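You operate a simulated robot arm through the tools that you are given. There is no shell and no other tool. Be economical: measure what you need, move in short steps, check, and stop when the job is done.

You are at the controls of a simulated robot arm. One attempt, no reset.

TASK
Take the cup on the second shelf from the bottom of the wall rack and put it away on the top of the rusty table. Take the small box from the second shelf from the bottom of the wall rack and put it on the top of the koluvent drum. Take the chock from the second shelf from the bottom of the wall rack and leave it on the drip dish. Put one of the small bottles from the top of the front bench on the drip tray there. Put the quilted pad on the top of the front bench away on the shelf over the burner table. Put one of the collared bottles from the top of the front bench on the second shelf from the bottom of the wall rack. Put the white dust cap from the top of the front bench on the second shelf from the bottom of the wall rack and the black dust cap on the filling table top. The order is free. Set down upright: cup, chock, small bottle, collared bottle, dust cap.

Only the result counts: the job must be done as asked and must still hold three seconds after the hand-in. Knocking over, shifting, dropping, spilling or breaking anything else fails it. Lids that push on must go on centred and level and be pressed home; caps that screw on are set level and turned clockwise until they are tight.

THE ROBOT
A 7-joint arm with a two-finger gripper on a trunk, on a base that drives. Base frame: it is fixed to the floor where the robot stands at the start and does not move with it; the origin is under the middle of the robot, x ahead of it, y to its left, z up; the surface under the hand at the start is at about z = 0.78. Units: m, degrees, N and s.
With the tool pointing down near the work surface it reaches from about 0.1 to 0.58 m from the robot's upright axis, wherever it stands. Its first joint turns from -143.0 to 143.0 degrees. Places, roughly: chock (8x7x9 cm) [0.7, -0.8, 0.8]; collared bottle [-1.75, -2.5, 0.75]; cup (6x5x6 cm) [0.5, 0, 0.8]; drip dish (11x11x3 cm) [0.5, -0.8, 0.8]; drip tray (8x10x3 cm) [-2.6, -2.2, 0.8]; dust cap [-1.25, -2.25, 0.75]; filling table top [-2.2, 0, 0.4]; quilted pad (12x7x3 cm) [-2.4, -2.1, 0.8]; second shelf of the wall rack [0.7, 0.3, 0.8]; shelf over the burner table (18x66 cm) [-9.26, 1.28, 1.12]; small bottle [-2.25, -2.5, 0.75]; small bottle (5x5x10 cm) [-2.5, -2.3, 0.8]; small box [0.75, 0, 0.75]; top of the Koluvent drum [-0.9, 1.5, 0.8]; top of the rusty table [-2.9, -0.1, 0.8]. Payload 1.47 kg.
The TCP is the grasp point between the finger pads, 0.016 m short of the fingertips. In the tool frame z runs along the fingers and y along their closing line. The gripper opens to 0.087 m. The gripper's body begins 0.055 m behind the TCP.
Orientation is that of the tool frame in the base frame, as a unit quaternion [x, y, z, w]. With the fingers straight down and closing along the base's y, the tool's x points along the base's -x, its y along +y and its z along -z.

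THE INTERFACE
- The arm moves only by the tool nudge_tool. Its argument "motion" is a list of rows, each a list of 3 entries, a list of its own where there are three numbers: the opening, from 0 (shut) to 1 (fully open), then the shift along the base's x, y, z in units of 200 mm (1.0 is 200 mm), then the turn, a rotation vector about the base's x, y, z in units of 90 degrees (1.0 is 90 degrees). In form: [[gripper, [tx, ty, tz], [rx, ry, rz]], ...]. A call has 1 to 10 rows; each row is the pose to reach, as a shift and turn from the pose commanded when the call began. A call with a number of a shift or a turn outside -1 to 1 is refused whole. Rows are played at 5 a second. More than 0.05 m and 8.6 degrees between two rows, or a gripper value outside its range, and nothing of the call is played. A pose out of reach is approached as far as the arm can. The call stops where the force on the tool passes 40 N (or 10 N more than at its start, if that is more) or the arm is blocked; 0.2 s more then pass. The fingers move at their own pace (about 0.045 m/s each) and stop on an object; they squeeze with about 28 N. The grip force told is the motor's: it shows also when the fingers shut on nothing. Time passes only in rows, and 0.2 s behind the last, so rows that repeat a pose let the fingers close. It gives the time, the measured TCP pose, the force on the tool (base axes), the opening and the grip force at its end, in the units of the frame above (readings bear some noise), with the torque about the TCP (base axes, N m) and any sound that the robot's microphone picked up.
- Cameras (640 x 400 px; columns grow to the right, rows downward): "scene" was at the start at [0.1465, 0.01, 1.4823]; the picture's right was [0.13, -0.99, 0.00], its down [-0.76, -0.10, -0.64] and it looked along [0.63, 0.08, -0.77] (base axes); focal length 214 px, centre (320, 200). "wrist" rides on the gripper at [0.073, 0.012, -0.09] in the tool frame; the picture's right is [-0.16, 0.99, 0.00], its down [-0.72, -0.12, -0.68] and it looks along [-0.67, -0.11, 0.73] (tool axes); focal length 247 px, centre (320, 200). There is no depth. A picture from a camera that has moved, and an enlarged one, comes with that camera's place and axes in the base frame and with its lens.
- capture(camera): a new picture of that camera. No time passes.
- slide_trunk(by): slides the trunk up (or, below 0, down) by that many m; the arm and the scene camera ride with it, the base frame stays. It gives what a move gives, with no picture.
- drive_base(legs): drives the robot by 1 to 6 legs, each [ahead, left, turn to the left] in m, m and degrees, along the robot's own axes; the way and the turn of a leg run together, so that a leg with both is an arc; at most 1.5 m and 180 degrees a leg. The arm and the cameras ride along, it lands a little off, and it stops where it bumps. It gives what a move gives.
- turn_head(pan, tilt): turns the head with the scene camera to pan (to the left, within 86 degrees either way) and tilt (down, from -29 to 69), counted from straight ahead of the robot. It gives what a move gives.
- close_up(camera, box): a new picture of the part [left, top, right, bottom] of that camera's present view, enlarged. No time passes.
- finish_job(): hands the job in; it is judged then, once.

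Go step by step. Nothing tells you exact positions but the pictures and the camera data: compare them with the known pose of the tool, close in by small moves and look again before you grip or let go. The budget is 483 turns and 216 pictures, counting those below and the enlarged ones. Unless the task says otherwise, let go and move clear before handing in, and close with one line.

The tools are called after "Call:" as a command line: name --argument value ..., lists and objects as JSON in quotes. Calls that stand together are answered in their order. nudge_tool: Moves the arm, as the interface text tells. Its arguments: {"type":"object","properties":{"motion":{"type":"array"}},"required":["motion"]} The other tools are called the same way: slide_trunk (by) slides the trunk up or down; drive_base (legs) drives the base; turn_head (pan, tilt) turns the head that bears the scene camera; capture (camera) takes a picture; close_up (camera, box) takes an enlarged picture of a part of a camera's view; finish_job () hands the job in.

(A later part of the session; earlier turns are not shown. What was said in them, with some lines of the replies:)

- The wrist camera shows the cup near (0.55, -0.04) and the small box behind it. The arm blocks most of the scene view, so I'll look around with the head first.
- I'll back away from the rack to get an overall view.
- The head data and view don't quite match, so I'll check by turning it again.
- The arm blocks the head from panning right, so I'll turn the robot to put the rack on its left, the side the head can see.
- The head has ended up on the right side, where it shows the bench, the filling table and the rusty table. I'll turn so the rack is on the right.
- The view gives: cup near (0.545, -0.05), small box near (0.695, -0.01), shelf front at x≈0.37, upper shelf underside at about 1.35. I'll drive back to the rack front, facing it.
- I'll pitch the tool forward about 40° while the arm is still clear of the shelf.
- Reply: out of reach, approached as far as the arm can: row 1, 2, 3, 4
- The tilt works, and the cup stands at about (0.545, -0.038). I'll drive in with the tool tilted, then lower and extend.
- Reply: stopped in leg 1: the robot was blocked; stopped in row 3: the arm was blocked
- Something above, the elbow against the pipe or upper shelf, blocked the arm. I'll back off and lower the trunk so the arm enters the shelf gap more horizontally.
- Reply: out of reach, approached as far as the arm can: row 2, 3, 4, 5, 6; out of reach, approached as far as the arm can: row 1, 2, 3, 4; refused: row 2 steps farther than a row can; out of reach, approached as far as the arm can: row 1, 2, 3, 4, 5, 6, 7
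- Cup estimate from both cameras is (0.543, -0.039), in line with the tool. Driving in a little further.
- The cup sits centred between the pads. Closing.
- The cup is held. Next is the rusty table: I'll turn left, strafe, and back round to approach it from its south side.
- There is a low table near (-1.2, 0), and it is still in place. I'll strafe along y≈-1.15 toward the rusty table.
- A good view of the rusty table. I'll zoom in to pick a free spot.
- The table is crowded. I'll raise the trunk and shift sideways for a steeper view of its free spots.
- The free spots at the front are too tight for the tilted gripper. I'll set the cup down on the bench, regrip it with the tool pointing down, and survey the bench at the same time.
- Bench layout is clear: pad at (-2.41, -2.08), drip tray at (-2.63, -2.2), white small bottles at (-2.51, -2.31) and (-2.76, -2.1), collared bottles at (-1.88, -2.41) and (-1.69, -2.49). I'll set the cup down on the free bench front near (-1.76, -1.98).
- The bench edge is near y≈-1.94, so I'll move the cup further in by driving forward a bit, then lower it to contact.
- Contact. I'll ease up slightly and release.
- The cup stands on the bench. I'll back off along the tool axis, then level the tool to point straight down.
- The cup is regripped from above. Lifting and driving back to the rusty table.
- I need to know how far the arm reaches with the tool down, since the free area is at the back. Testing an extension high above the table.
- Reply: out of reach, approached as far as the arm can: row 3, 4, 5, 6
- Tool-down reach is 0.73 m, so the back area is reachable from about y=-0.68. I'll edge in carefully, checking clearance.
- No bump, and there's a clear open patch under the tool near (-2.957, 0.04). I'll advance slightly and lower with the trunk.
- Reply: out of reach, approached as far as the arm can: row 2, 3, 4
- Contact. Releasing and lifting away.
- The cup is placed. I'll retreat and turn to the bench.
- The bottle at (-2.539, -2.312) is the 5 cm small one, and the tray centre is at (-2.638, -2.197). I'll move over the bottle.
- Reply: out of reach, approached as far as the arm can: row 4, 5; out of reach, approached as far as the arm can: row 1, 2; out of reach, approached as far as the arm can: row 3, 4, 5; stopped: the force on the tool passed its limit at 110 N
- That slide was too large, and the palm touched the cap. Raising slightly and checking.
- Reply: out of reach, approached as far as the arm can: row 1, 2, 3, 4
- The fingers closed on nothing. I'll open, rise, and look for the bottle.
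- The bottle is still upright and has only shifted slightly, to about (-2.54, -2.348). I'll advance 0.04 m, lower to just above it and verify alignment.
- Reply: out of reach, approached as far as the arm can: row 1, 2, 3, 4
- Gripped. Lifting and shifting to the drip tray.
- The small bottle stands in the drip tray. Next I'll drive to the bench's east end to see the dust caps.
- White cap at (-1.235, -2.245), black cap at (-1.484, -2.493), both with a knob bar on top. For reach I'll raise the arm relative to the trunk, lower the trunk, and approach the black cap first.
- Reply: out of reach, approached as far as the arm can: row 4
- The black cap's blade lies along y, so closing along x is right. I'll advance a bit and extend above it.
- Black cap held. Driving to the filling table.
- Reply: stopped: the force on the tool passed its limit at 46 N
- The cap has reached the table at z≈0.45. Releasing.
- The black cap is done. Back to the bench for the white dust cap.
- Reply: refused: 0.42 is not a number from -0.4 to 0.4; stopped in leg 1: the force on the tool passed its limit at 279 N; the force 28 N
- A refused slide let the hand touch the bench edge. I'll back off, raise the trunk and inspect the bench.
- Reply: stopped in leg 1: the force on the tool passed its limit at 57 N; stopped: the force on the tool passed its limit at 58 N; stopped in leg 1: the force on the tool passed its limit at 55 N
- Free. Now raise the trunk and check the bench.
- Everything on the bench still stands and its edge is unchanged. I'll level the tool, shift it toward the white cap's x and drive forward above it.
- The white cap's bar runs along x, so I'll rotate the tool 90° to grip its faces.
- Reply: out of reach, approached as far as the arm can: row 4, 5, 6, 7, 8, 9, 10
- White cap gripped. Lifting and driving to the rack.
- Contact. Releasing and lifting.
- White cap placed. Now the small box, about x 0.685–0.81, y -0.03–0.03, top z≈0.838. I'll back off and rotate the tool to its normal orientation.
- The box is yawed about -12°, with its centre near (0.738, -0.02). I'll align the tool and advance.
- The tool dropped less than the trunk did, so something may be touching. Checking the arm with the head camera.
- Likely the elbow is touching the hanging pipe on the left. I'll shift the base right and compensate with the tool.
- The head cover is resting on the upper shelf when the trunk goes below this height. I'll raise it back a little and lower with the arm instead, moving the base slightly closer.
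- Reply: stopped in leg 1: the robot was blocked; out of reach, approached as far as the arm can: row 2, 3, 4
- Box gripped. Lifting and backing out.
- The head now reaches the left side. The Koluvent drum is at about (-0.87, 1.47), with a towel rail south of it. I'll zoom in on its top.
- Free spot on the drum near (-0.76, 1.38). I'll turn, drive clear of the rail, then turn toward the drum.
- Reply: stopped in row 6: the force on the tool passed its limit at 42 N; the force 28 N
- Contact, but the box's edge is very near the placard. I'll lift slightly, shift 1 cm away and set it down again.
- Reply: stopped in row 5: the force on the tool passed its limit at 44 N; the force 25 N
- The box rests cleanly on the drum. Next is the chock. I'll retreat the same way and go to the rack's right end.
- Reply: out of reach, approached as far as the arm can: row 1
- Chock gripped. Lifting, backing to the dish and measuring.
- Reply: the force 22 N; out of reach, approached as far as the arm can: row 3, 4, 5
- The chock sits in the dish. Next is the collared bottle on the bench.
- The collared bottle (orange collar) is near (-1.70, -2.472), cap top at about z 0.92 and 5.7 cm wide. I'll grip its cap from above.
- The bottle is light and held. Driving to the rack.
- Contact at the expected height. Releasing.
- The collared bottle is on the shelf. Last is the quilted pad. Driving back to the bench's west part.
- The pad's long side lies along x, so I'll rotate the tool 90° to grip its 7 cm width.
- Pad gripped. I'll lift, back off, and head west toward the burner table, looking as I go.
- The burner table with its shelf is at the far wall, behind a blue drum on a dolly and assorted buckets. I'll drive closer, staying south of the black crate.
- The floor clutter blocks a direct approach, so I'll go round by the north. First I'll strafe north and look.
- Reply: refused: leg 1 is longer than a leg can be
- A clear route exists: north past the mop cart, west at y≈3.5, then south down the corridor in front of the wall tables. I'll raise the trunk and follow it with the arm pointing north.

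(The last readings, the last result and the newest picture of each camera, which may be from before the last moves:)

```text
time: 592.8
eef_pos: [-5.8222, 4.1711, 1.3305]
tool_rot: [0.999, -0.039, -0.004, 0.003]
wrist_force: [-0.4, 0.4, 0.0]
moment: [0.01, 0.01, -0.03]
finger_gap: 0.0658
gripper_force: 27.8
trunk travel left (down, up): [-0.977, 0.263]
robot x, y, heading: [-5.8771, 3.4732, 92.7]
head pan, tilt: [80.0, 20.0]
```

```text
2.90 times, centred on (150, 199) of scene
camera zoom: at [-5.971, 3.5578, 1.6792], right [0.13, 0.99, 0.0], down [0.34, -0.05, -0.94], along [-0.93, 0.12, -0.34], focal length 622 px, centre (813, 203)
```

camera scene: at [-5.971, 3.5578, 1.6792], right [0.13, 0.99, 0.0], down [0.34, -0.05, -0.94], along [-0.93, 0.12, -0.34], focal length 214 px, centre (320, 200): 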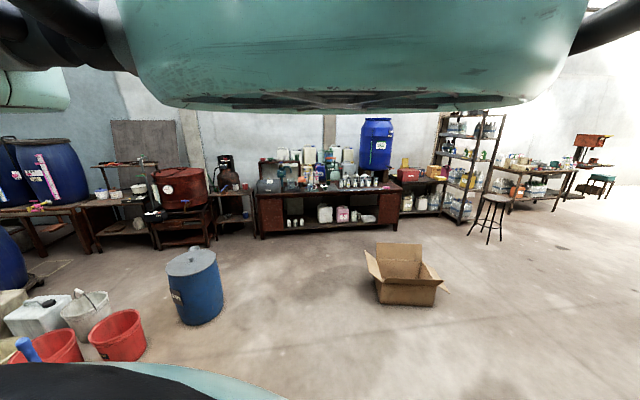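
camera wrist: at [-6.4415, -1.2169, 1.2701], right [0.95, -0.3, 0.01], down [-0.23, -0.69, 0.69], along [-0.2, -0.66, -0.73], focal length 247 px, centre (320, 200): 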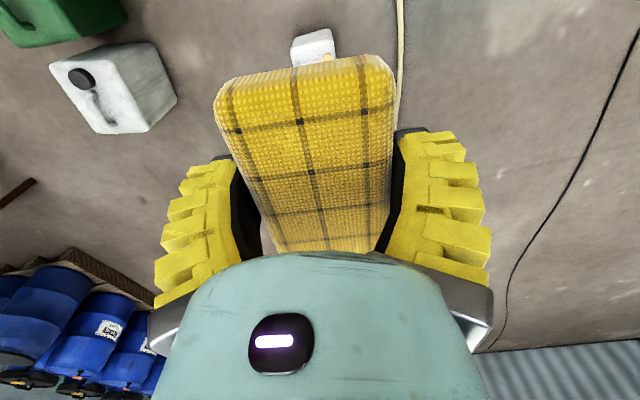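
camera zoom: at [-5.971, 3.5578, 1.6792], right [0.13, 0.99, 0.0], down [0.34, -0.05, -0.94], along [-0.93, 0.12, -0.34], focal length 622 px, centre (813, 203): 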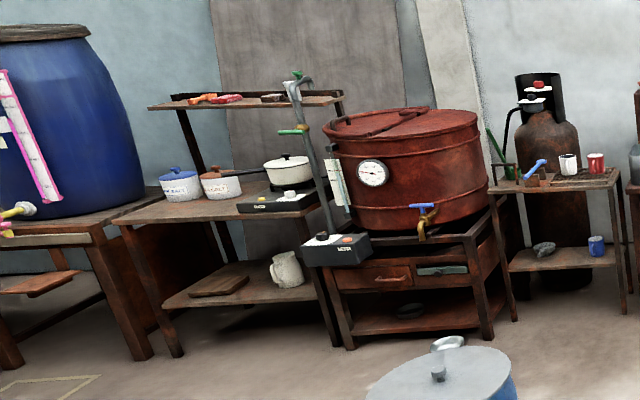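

The shelf at z≈1.12 spans y≈0.93–1.6, with its right part (y≈1.38–1.58) seeming free. I'll continue down the corridor.

Call:
drive_base --legs '[[0, 0, -2.6], [0, 1.4, 0], [0, 1.0, 0]]'

Call:
drive_base --legs '[[-1.3, 0, 0]]'

Call:
capture --camera "scene"

```text
time: 604.8
eef_pos: [-8.1556, 4.1989, 1.3304]
tool_rot: [0.998, -0.062, -0.004, 0.002]
wrist_force: [0.8, 0.4, -1.0]
moment: [-0.03, -0.02, -0.01]
finger_gap: 0.0659
gripper_force: 28.4
trunk travel left (down, up): [-0.977, 0.263]
robot x, y, heading: [-8.2444, 3.5072, 89.7]
head pan, tilt: [80.0, 20.0]
```

```text
time: 611.3
eef_pos: [-8.1655, 2.9117, 1.3309]
tool_rot: [0.998, -0.057, -0.005, 0.003]
wrist_force: [0.0, 0.3, -0.9]
moment: [-0.01, 0.02, 0.01]
finger_gap: 0.0658
gripper_force: 27.7
trunk travel left (down, up): [-0.977, 0.263]
robot x, y, heading: [-8.2437, 2.2218, 90.2]
head pan, tilt: [80.0, 20.0]
```

```text
33 pictures are left
camera scene: at [-8.3382, 2.304, 1.6791], right [0.17, 0.99, 0.0], down [0.34, -0.06, -0.94], along [-0.93, 0.16, -0.34], focal length 214 px, centre (320, 200)
```

scene: 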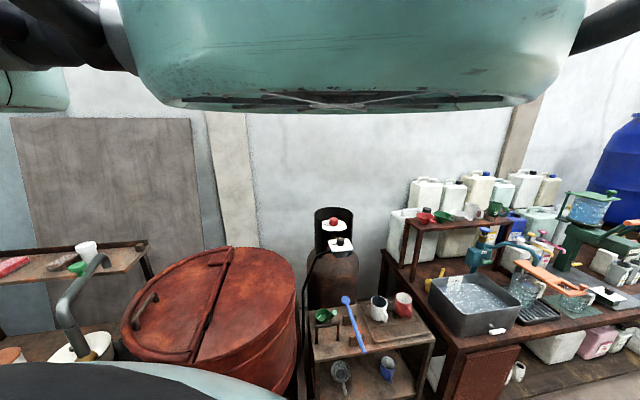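

Call:
close_up --camera "scene" --box '[0, 210, 190, 329]'

```text
3.36 times, centred on (95, 270) of scene
camera zoom: at [-8.3382, 2.304, 1.6791], right [0.17, 0.99, 0.0], down [0.34, -0.06, -0.94], along [-0.93, 0.16, -0.34], focal length 721 px, centre (1076, -34)
```

zoom: 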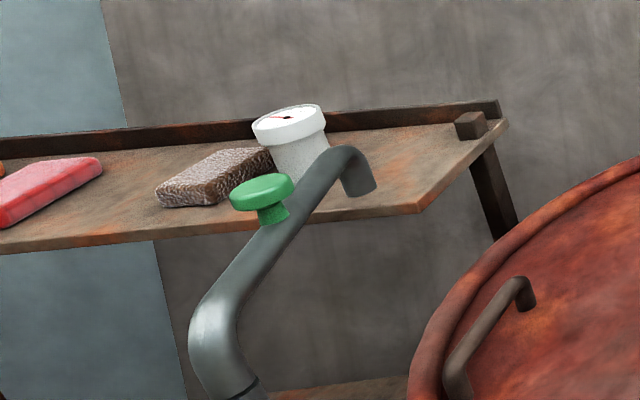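

Call:
drive_base --legs '[[-0.75, 0, 0]]'

Call:
capture --camera "scene"

```text
time: 615.3
eef_pos: [-8.1656, 2.1671, 1.3295]
tool_rot: [0.999, -0.052, -0.005, 0.003]
wrist_force: [-0.1, 0.3, -1.3]
moment: [-0.02, 0.02, 0.05]
finger_gap: 0.066
gripper_force: 28.3
trunk travel left (down, up): [-0.977, 0.263]
robot x, y, heading: [-8.2387, 1.4711, 90.8]
head pan, tilt: [80.0, 20.0]
```

```text
31 pictures are left
camera scene: at [-8.3323, 1.5571, 1.6791], right [0.16, 0.99, 0.0], down [0.34, -0.05, -0.94], along [-0.93, 0.15, -0.34], focal length 214 px, centre (320, 200)
```

scene: 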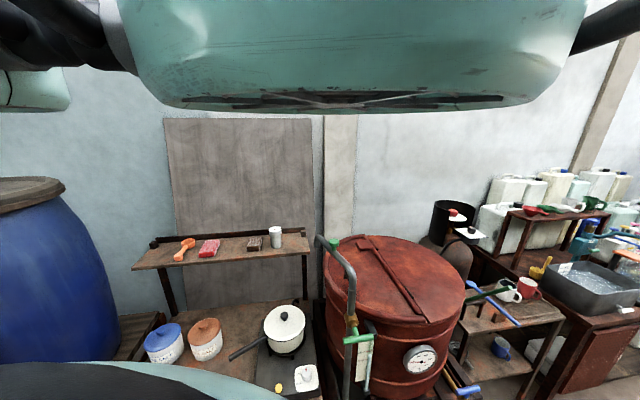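

The left end of the shelf (y≈0.92–1.03) is free for the pad laid front to back. I'll rotate the tool back by 90° here in free space, then raise and turn.

Call:
nudge_tool --motion '[[0, [0, 0, 0], [0, 0, -0.09]], [0, [0, 0, 0], [0, 0, -0.18]], [0, [0, 0, 0], [0, 0, -0.27]], [0, [0, 0, 0], [0, 0, -0.36]], [0, [0, 0, 0], [0, 0, -0.45]], [0, [0, 0, 0], [0, 0, -0.54]], [0, [0, 0, 0], [0, 0, -0.63]], [0, [0, 0, 0], [0, 0, -0.72]], [0, [0, 0, 0], [0, 0, -0.81]], [0, [0, 0, 0], [0, 0, -0.9]]]'

Call:
slide_trunk --by 0.1

```text
time: 617.5
eef_pos: [-8.1659, 2.1672, 1.332]
tool_rot: [0.725, -0.689, -0.006, -0.001]
wrist_force: [-0.7, -0.2, 0.1]
moment: [0.01, -0.01, 0.04]
finger_gap: 0.0661
gripper_force: 28.0
trunk travel left (down, up): [-0.977, 0.263]
robot x, y, heading: [-8.2364, 1.4713, 90.7]
head pan, tilt: [80.0, 20.0]
```

```text
time: 618.9
eef_pos: [-8.164, 2.1666, 1.4305]
tool_rot: [0.725, -0.688, -0.005, -0.001]
wrist_force: [0.3, -0.2, 0.7]
moment: [-0.01, 0.01, 0.03]
finger_gap: 0.0658
gripper_force: 27.7
trunk travel left (down, up): [-1.077, 0.163]
robot x, y, heading: [-8.2375, 1.4754, 90.9]
head pan, tilt: [80.0, 20.0]
```

Call:
drive_base --legs '[[0, 0, 89.1], [0, 0.56, 0]]'

Call:
capture --camera "wrist"

```text
time: 625.8
eef_pos: [-8.9362, 1.0082, 1.431]
tool_rot: [1.0, 0.012, -0.004, 0.004]
wrist_force: [0.1, -0.3, -0.6]
moment: [0.03, -0.01, 0.05]
finger_gap: 0.0657
gripper_force: 27.8
trunk travel left (down, up): [-1.077, 0.163]
robot x, y, heading: [-8.2452, 0.914, 179.2]
head pan, tilt: [80.0, 20.0]
```

```text
30 pictures are left
camera wrist: at [-8.8631, 0.9995, 1.5202], right [-0.14, -0.99, 0.01], down [-0.72, 0.1, 0.69], along [-0.68, 0.09, -0.73], focal length 247 px, centre (320, 200)
```

wrist: 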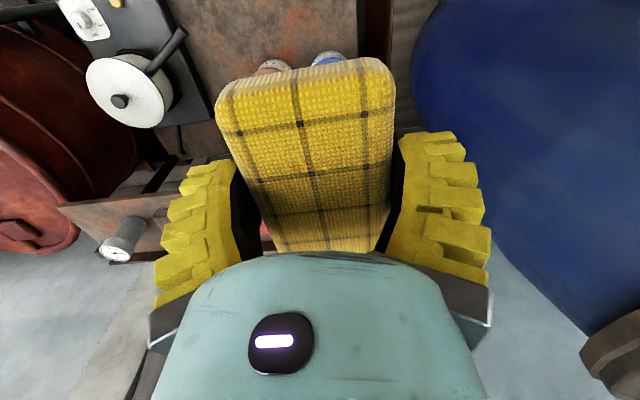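

Call:
drive_base --legs '[[0.2, 0.03, 0.8]]'

Call:
capture --camera "wrist"

Call:
capture --camera "scene"

```text
time: 627.5
eef_pos: [-9.1391, 0.9706, 1.4294]
tool_rot: [1.0, 0.018, -0.004, 0.003]
wrist_force: [0.3, 0.3, -0.2]
moment: [0.03, 0.01, -0.02]
finger_gap: 0.066
gripper_force: 27.9
trunk travel left (down, up): [-1.077, 0.163]
robot x, y, heading: [-8.4459, 0.8871, -179.9]
head pan, tilt: [80.0, 20.0]
```

```text
29 pictures are left
camera wrist: at [-9.0661, 0.962, 1.5202], right [-0.12, -0.99, 0.01], down [-0.72, 0.09, 0.69], along [-0.68, 0.08, -0.73], focal length 247 px, centre (320, 200)
```

wrist: 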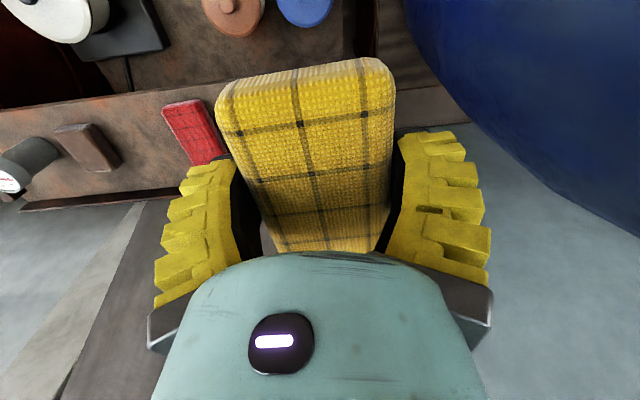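

```text
28 pictures are left
camera scene: at [-8.5321, 0.7946, 1.7791], right [-0.99, 0.17, 0.0], down [0.06, 0.34, -0.94], along [-0.16, -0.93, -0.34], focal length 214 px, centre (320, 200)
```

scene: 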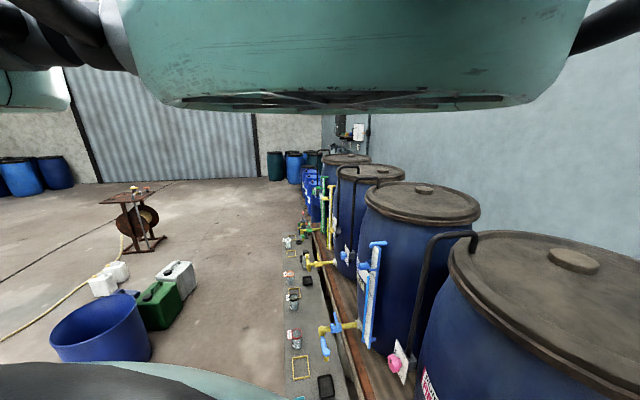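

Call:
drive_base --legs '[[0.122, -0.007, 0]]'

Call:
slide_trunk --by -0.2

Call:
capture --camera "wrist"

```text
time: 628.7
eef_pos: [-9.2608, 0.978, 1.4313]
tool_rot: [1.0, 0.019, -0.004, 0.003]
wrist_force: [1.0, 0.0, -0.6]
moment: [-0.02, -0.01, 0.0]
finger_gap: 0.0656
gripper_force: 28.3
trunk travel left (down, up): [-1.077, 0.163]
robot x, y, heading: [-8.5686, 0.8943, 180.1]
head pan, tilt: [80.0, 20.0]
```

```text
time: 630.9
eef_pos: [-9.26, 0.9779, 1.2308]
tool_rot: [1.0, 0.019, -0.005, 0.004]
wrist_force: [-0.2, 0.1, -0.3]
moment: [0.0, 0.0, -0.01]
finger_gap: 0.0658
gripper_force: 28.3
trunk travel left (down, up): [-0.877, 0.363]
robot x, y, heading: [-8.5682, 0.891, 180.2]
head pan, tilt: [80.0, 20.0]
```

```text
27 pictures are left
camera wrist: at [-9.1866, 0.9702, 1.3203], right [-0.12, -0.99, 0.01], down [-0.72, 0.09, 0.69], along [-0.68, 0.08, -0.73], focal length 247 px, centre (320, 200)
```

wrist: 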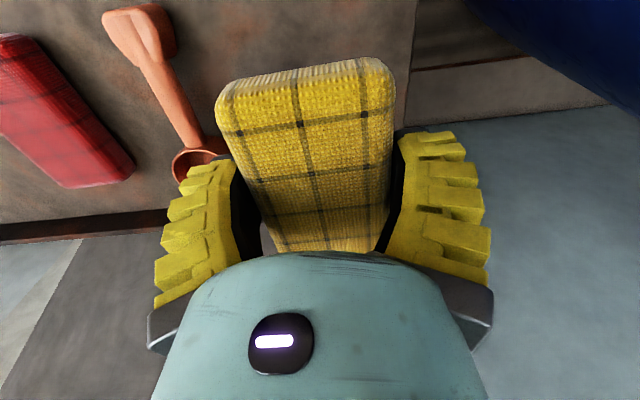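

Call:
nudge_tool --motion '[[0, [0, 0.02, -0.2], [0, 0, 0]], [0, [0, 0.02, -0.35], [0, 0, 0]], [0, [0, 0.02, -0.39], [0, 0, 0]], [0, [0, 0.02, -0.42], [0, 0, 0]], [0, [0, 0.02, -0.44], [0, 0, 0]]]'

```text
time: 632.1
eef_pos: [-9.2617, 0.9815, 1.1418]
tool_rot: [1.0, 0.018, -0.005, 0.003]
wrist_force: [0.5, 0.7, -0.1]
moment: [0.01, -0.03, 0.03]
finger_gap: 0.0655
gripper_force: 27.9
trunk travel left (down, up): [-0.877, 0.363]
robot x, y, heading: [-8.5674, 0.8922, 180.1]
head pan, tilt: [80.0, 20.0]
```

Call:
nudge_tool --motion '[[0, [0, 0, -0.015], [0, 0, 0]], [0, [0, 0, -0.03], [0, 0, 0]], [0, [0, 0, -0.045], [0, 0, 0]], [0, [0, 0, -0.06], [0, 0, 0]]]'

Call:
capture --camera "wrist"

```text
time: 633.1
eef_pos: [-9.2643, 0.9824, 1.1336]
tool_rot: [1.0, 0.018, -0.008, 0.002]
wrist_force: [6.9, -3.5, 30.4]
moment: [-0.08, 0.03, 0.06]
finger_gap: 0.0681
gripper_force: 28.2
trunk travel left (down, up): [-0.877, 0.363]
robot x, y, heading: [-8.5696, 0.8921, 180.0]
head pan, tilt: [80.0, 20.0]
```

```text
26 pictures are left
camera wrist: at [-9.1895, 0.9747, 1.2229], right [-0.12, -0.99, 0.01], down [-0.72, 0.09, 0.69], along [-0.69, 0.08, -0.72], focal length 247 px, centre (320, 200)
```

wrist: 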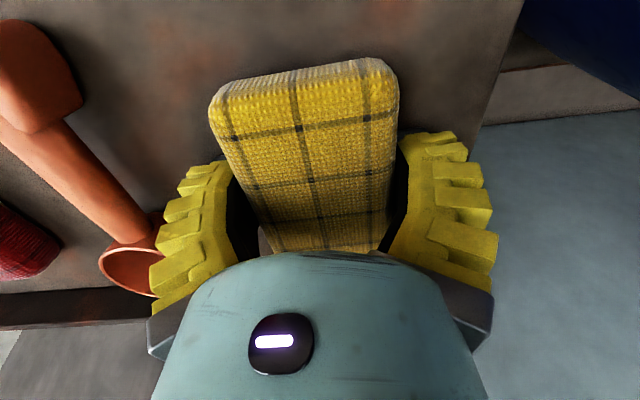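

The pad has touched down. Easing up and opening only slightly.

Call:
nudge_tool --motion '[[0, [0, 0, 0.015], [0, 0, 0]], [0.8, [0, 0, 0.015], [0, 0, 0]], [0.88, [0, 0, 0.015], [0, 0, 0]], [0.88, [0, 0, 0.015], [0, 0, 0]], [0.88, [0, 0, 0.015], [0, 0, 0]]]'

Call:
nudge_tool --motion '[[0.88, [0, 0, 0.06], [0, 0, 0]], [0.88, [0, 0, 0.2], [0, 0, 0]], [0.88, [0, 0, 0.4], [0, 0, 0]], [0.88, [0, 0, 0.6], [0, 0, 0]], [0.88, [0, 0, 0.6], [0, 0, 0]]]'

Call:
capture --camera "wrist"

```text
time: 634.3
eef_pos: [-9.26, 0.9833, 1.1334]
tool_rot: [1.0, 0.019, -0.005, 0.002]
wrist_force: [0.2, 0.2, 0.7]
moment: [0.0, 0.03, 0.01]
finger_gap: 0.0788
gripper_force: 1.8
trunk travel left (down, up): [-0.877, 0.363]
robot x, y, heading: [-8.567, 0.8909, 180.0]
head pan, tilt: [80.0, 20.0]
```

```text
time: 635.5
eef_pos: [-9.2594, 0.9814, 1.2554]
tool_rot: [1.0, 0.019, -0.004, 0.003]
wrist_force: [0.2, -0.4, -1.1]
moment: [0.01, -0.04, -0.01]
finger_gap: 0.0789
gripper_force: 1.2
trunk travel left (down, up): [-0.877, 0.363]
robot x, y, heading: [-8.5678, 0.8914, 180.1]
head pan, tilt: [80.0, 20.0]
```

```text
25 pictures are left
camera wrist: at [-9.1856, 0.9746, 1.3443], right [-0.12, -0.99, 0.01], down [-0.72, 0.09, 0.69], along [-0.68, 0.08, -0.73], focal length 247 px, centre (320, 200)
```

wrist: 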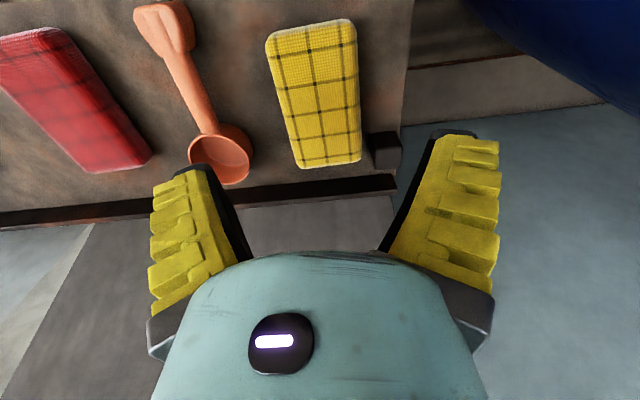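

The pad lies on the shelf. I'll raise and back off a little, then hand in.

Call:
slide_trunk --by 0.1

Call:
drive_base --legs '[[-0.25, 0, 0]]'

Call:
capture --camera "wrist"

```text
time: 636.8
eef_pos: [-9.2582, 0.9826, 1.3539]
tool_rot: [1.0, 0.018, -0.004, 0.004]
wrist_force: [0.5, 0.7, 0.4]
moment: [0.03, -0.01, -0.03]
finger_gap: 0.0789
gripper_force: 1.0
trunk travel left (down, up): [-0.977, 0.263]
robot x, y, heading: [-8.5685, 0.8949, 179.7]
head pan, tilt: [80.0, 20.0]
```

```text
time: 638.6
eef_pos: [-9.0131, 0.983, 1.3541]
tool_rot: [1.0, 0.019, -0.004, 0.002]
wrist_force: [-0.3, -0.3, 0.1]
moment: [-0.01, -0.02, 0.02]
finger_gap: 0.0789
gripper_force: 1.6
trunk travel left (down, up): [-0.977, 0.263]
robot x, y, heading: [-8.3234, 0.8916, -179.9]
head pan, tilt: [80.0, 20.0]
```

```text
24 pictures are left
camera wrist: at [-8.9397, 0.9742, 1.444], right [-0.12, -0.99, 0.01], down [-0.72, 0.09, 0.69], along [-0.68, 0.08, -0.73], focal length 247 px, centre (320, 200)
```

wrist: 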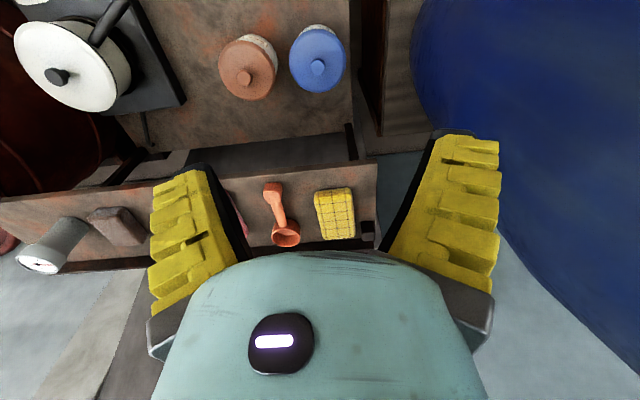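

All eight items are set down and the arm is clear, so I'm handing in.

Call:
finish_job

```text
The job is handed in.
```

I set all eight items down where you asked and handed the job in; I haven't seen the verdict. During the work the gripper hit the front bench edge hard once and pushed the small bottle about 3 cm before I put it on the tray. I saw nothing else on the bench moved or knocked over.
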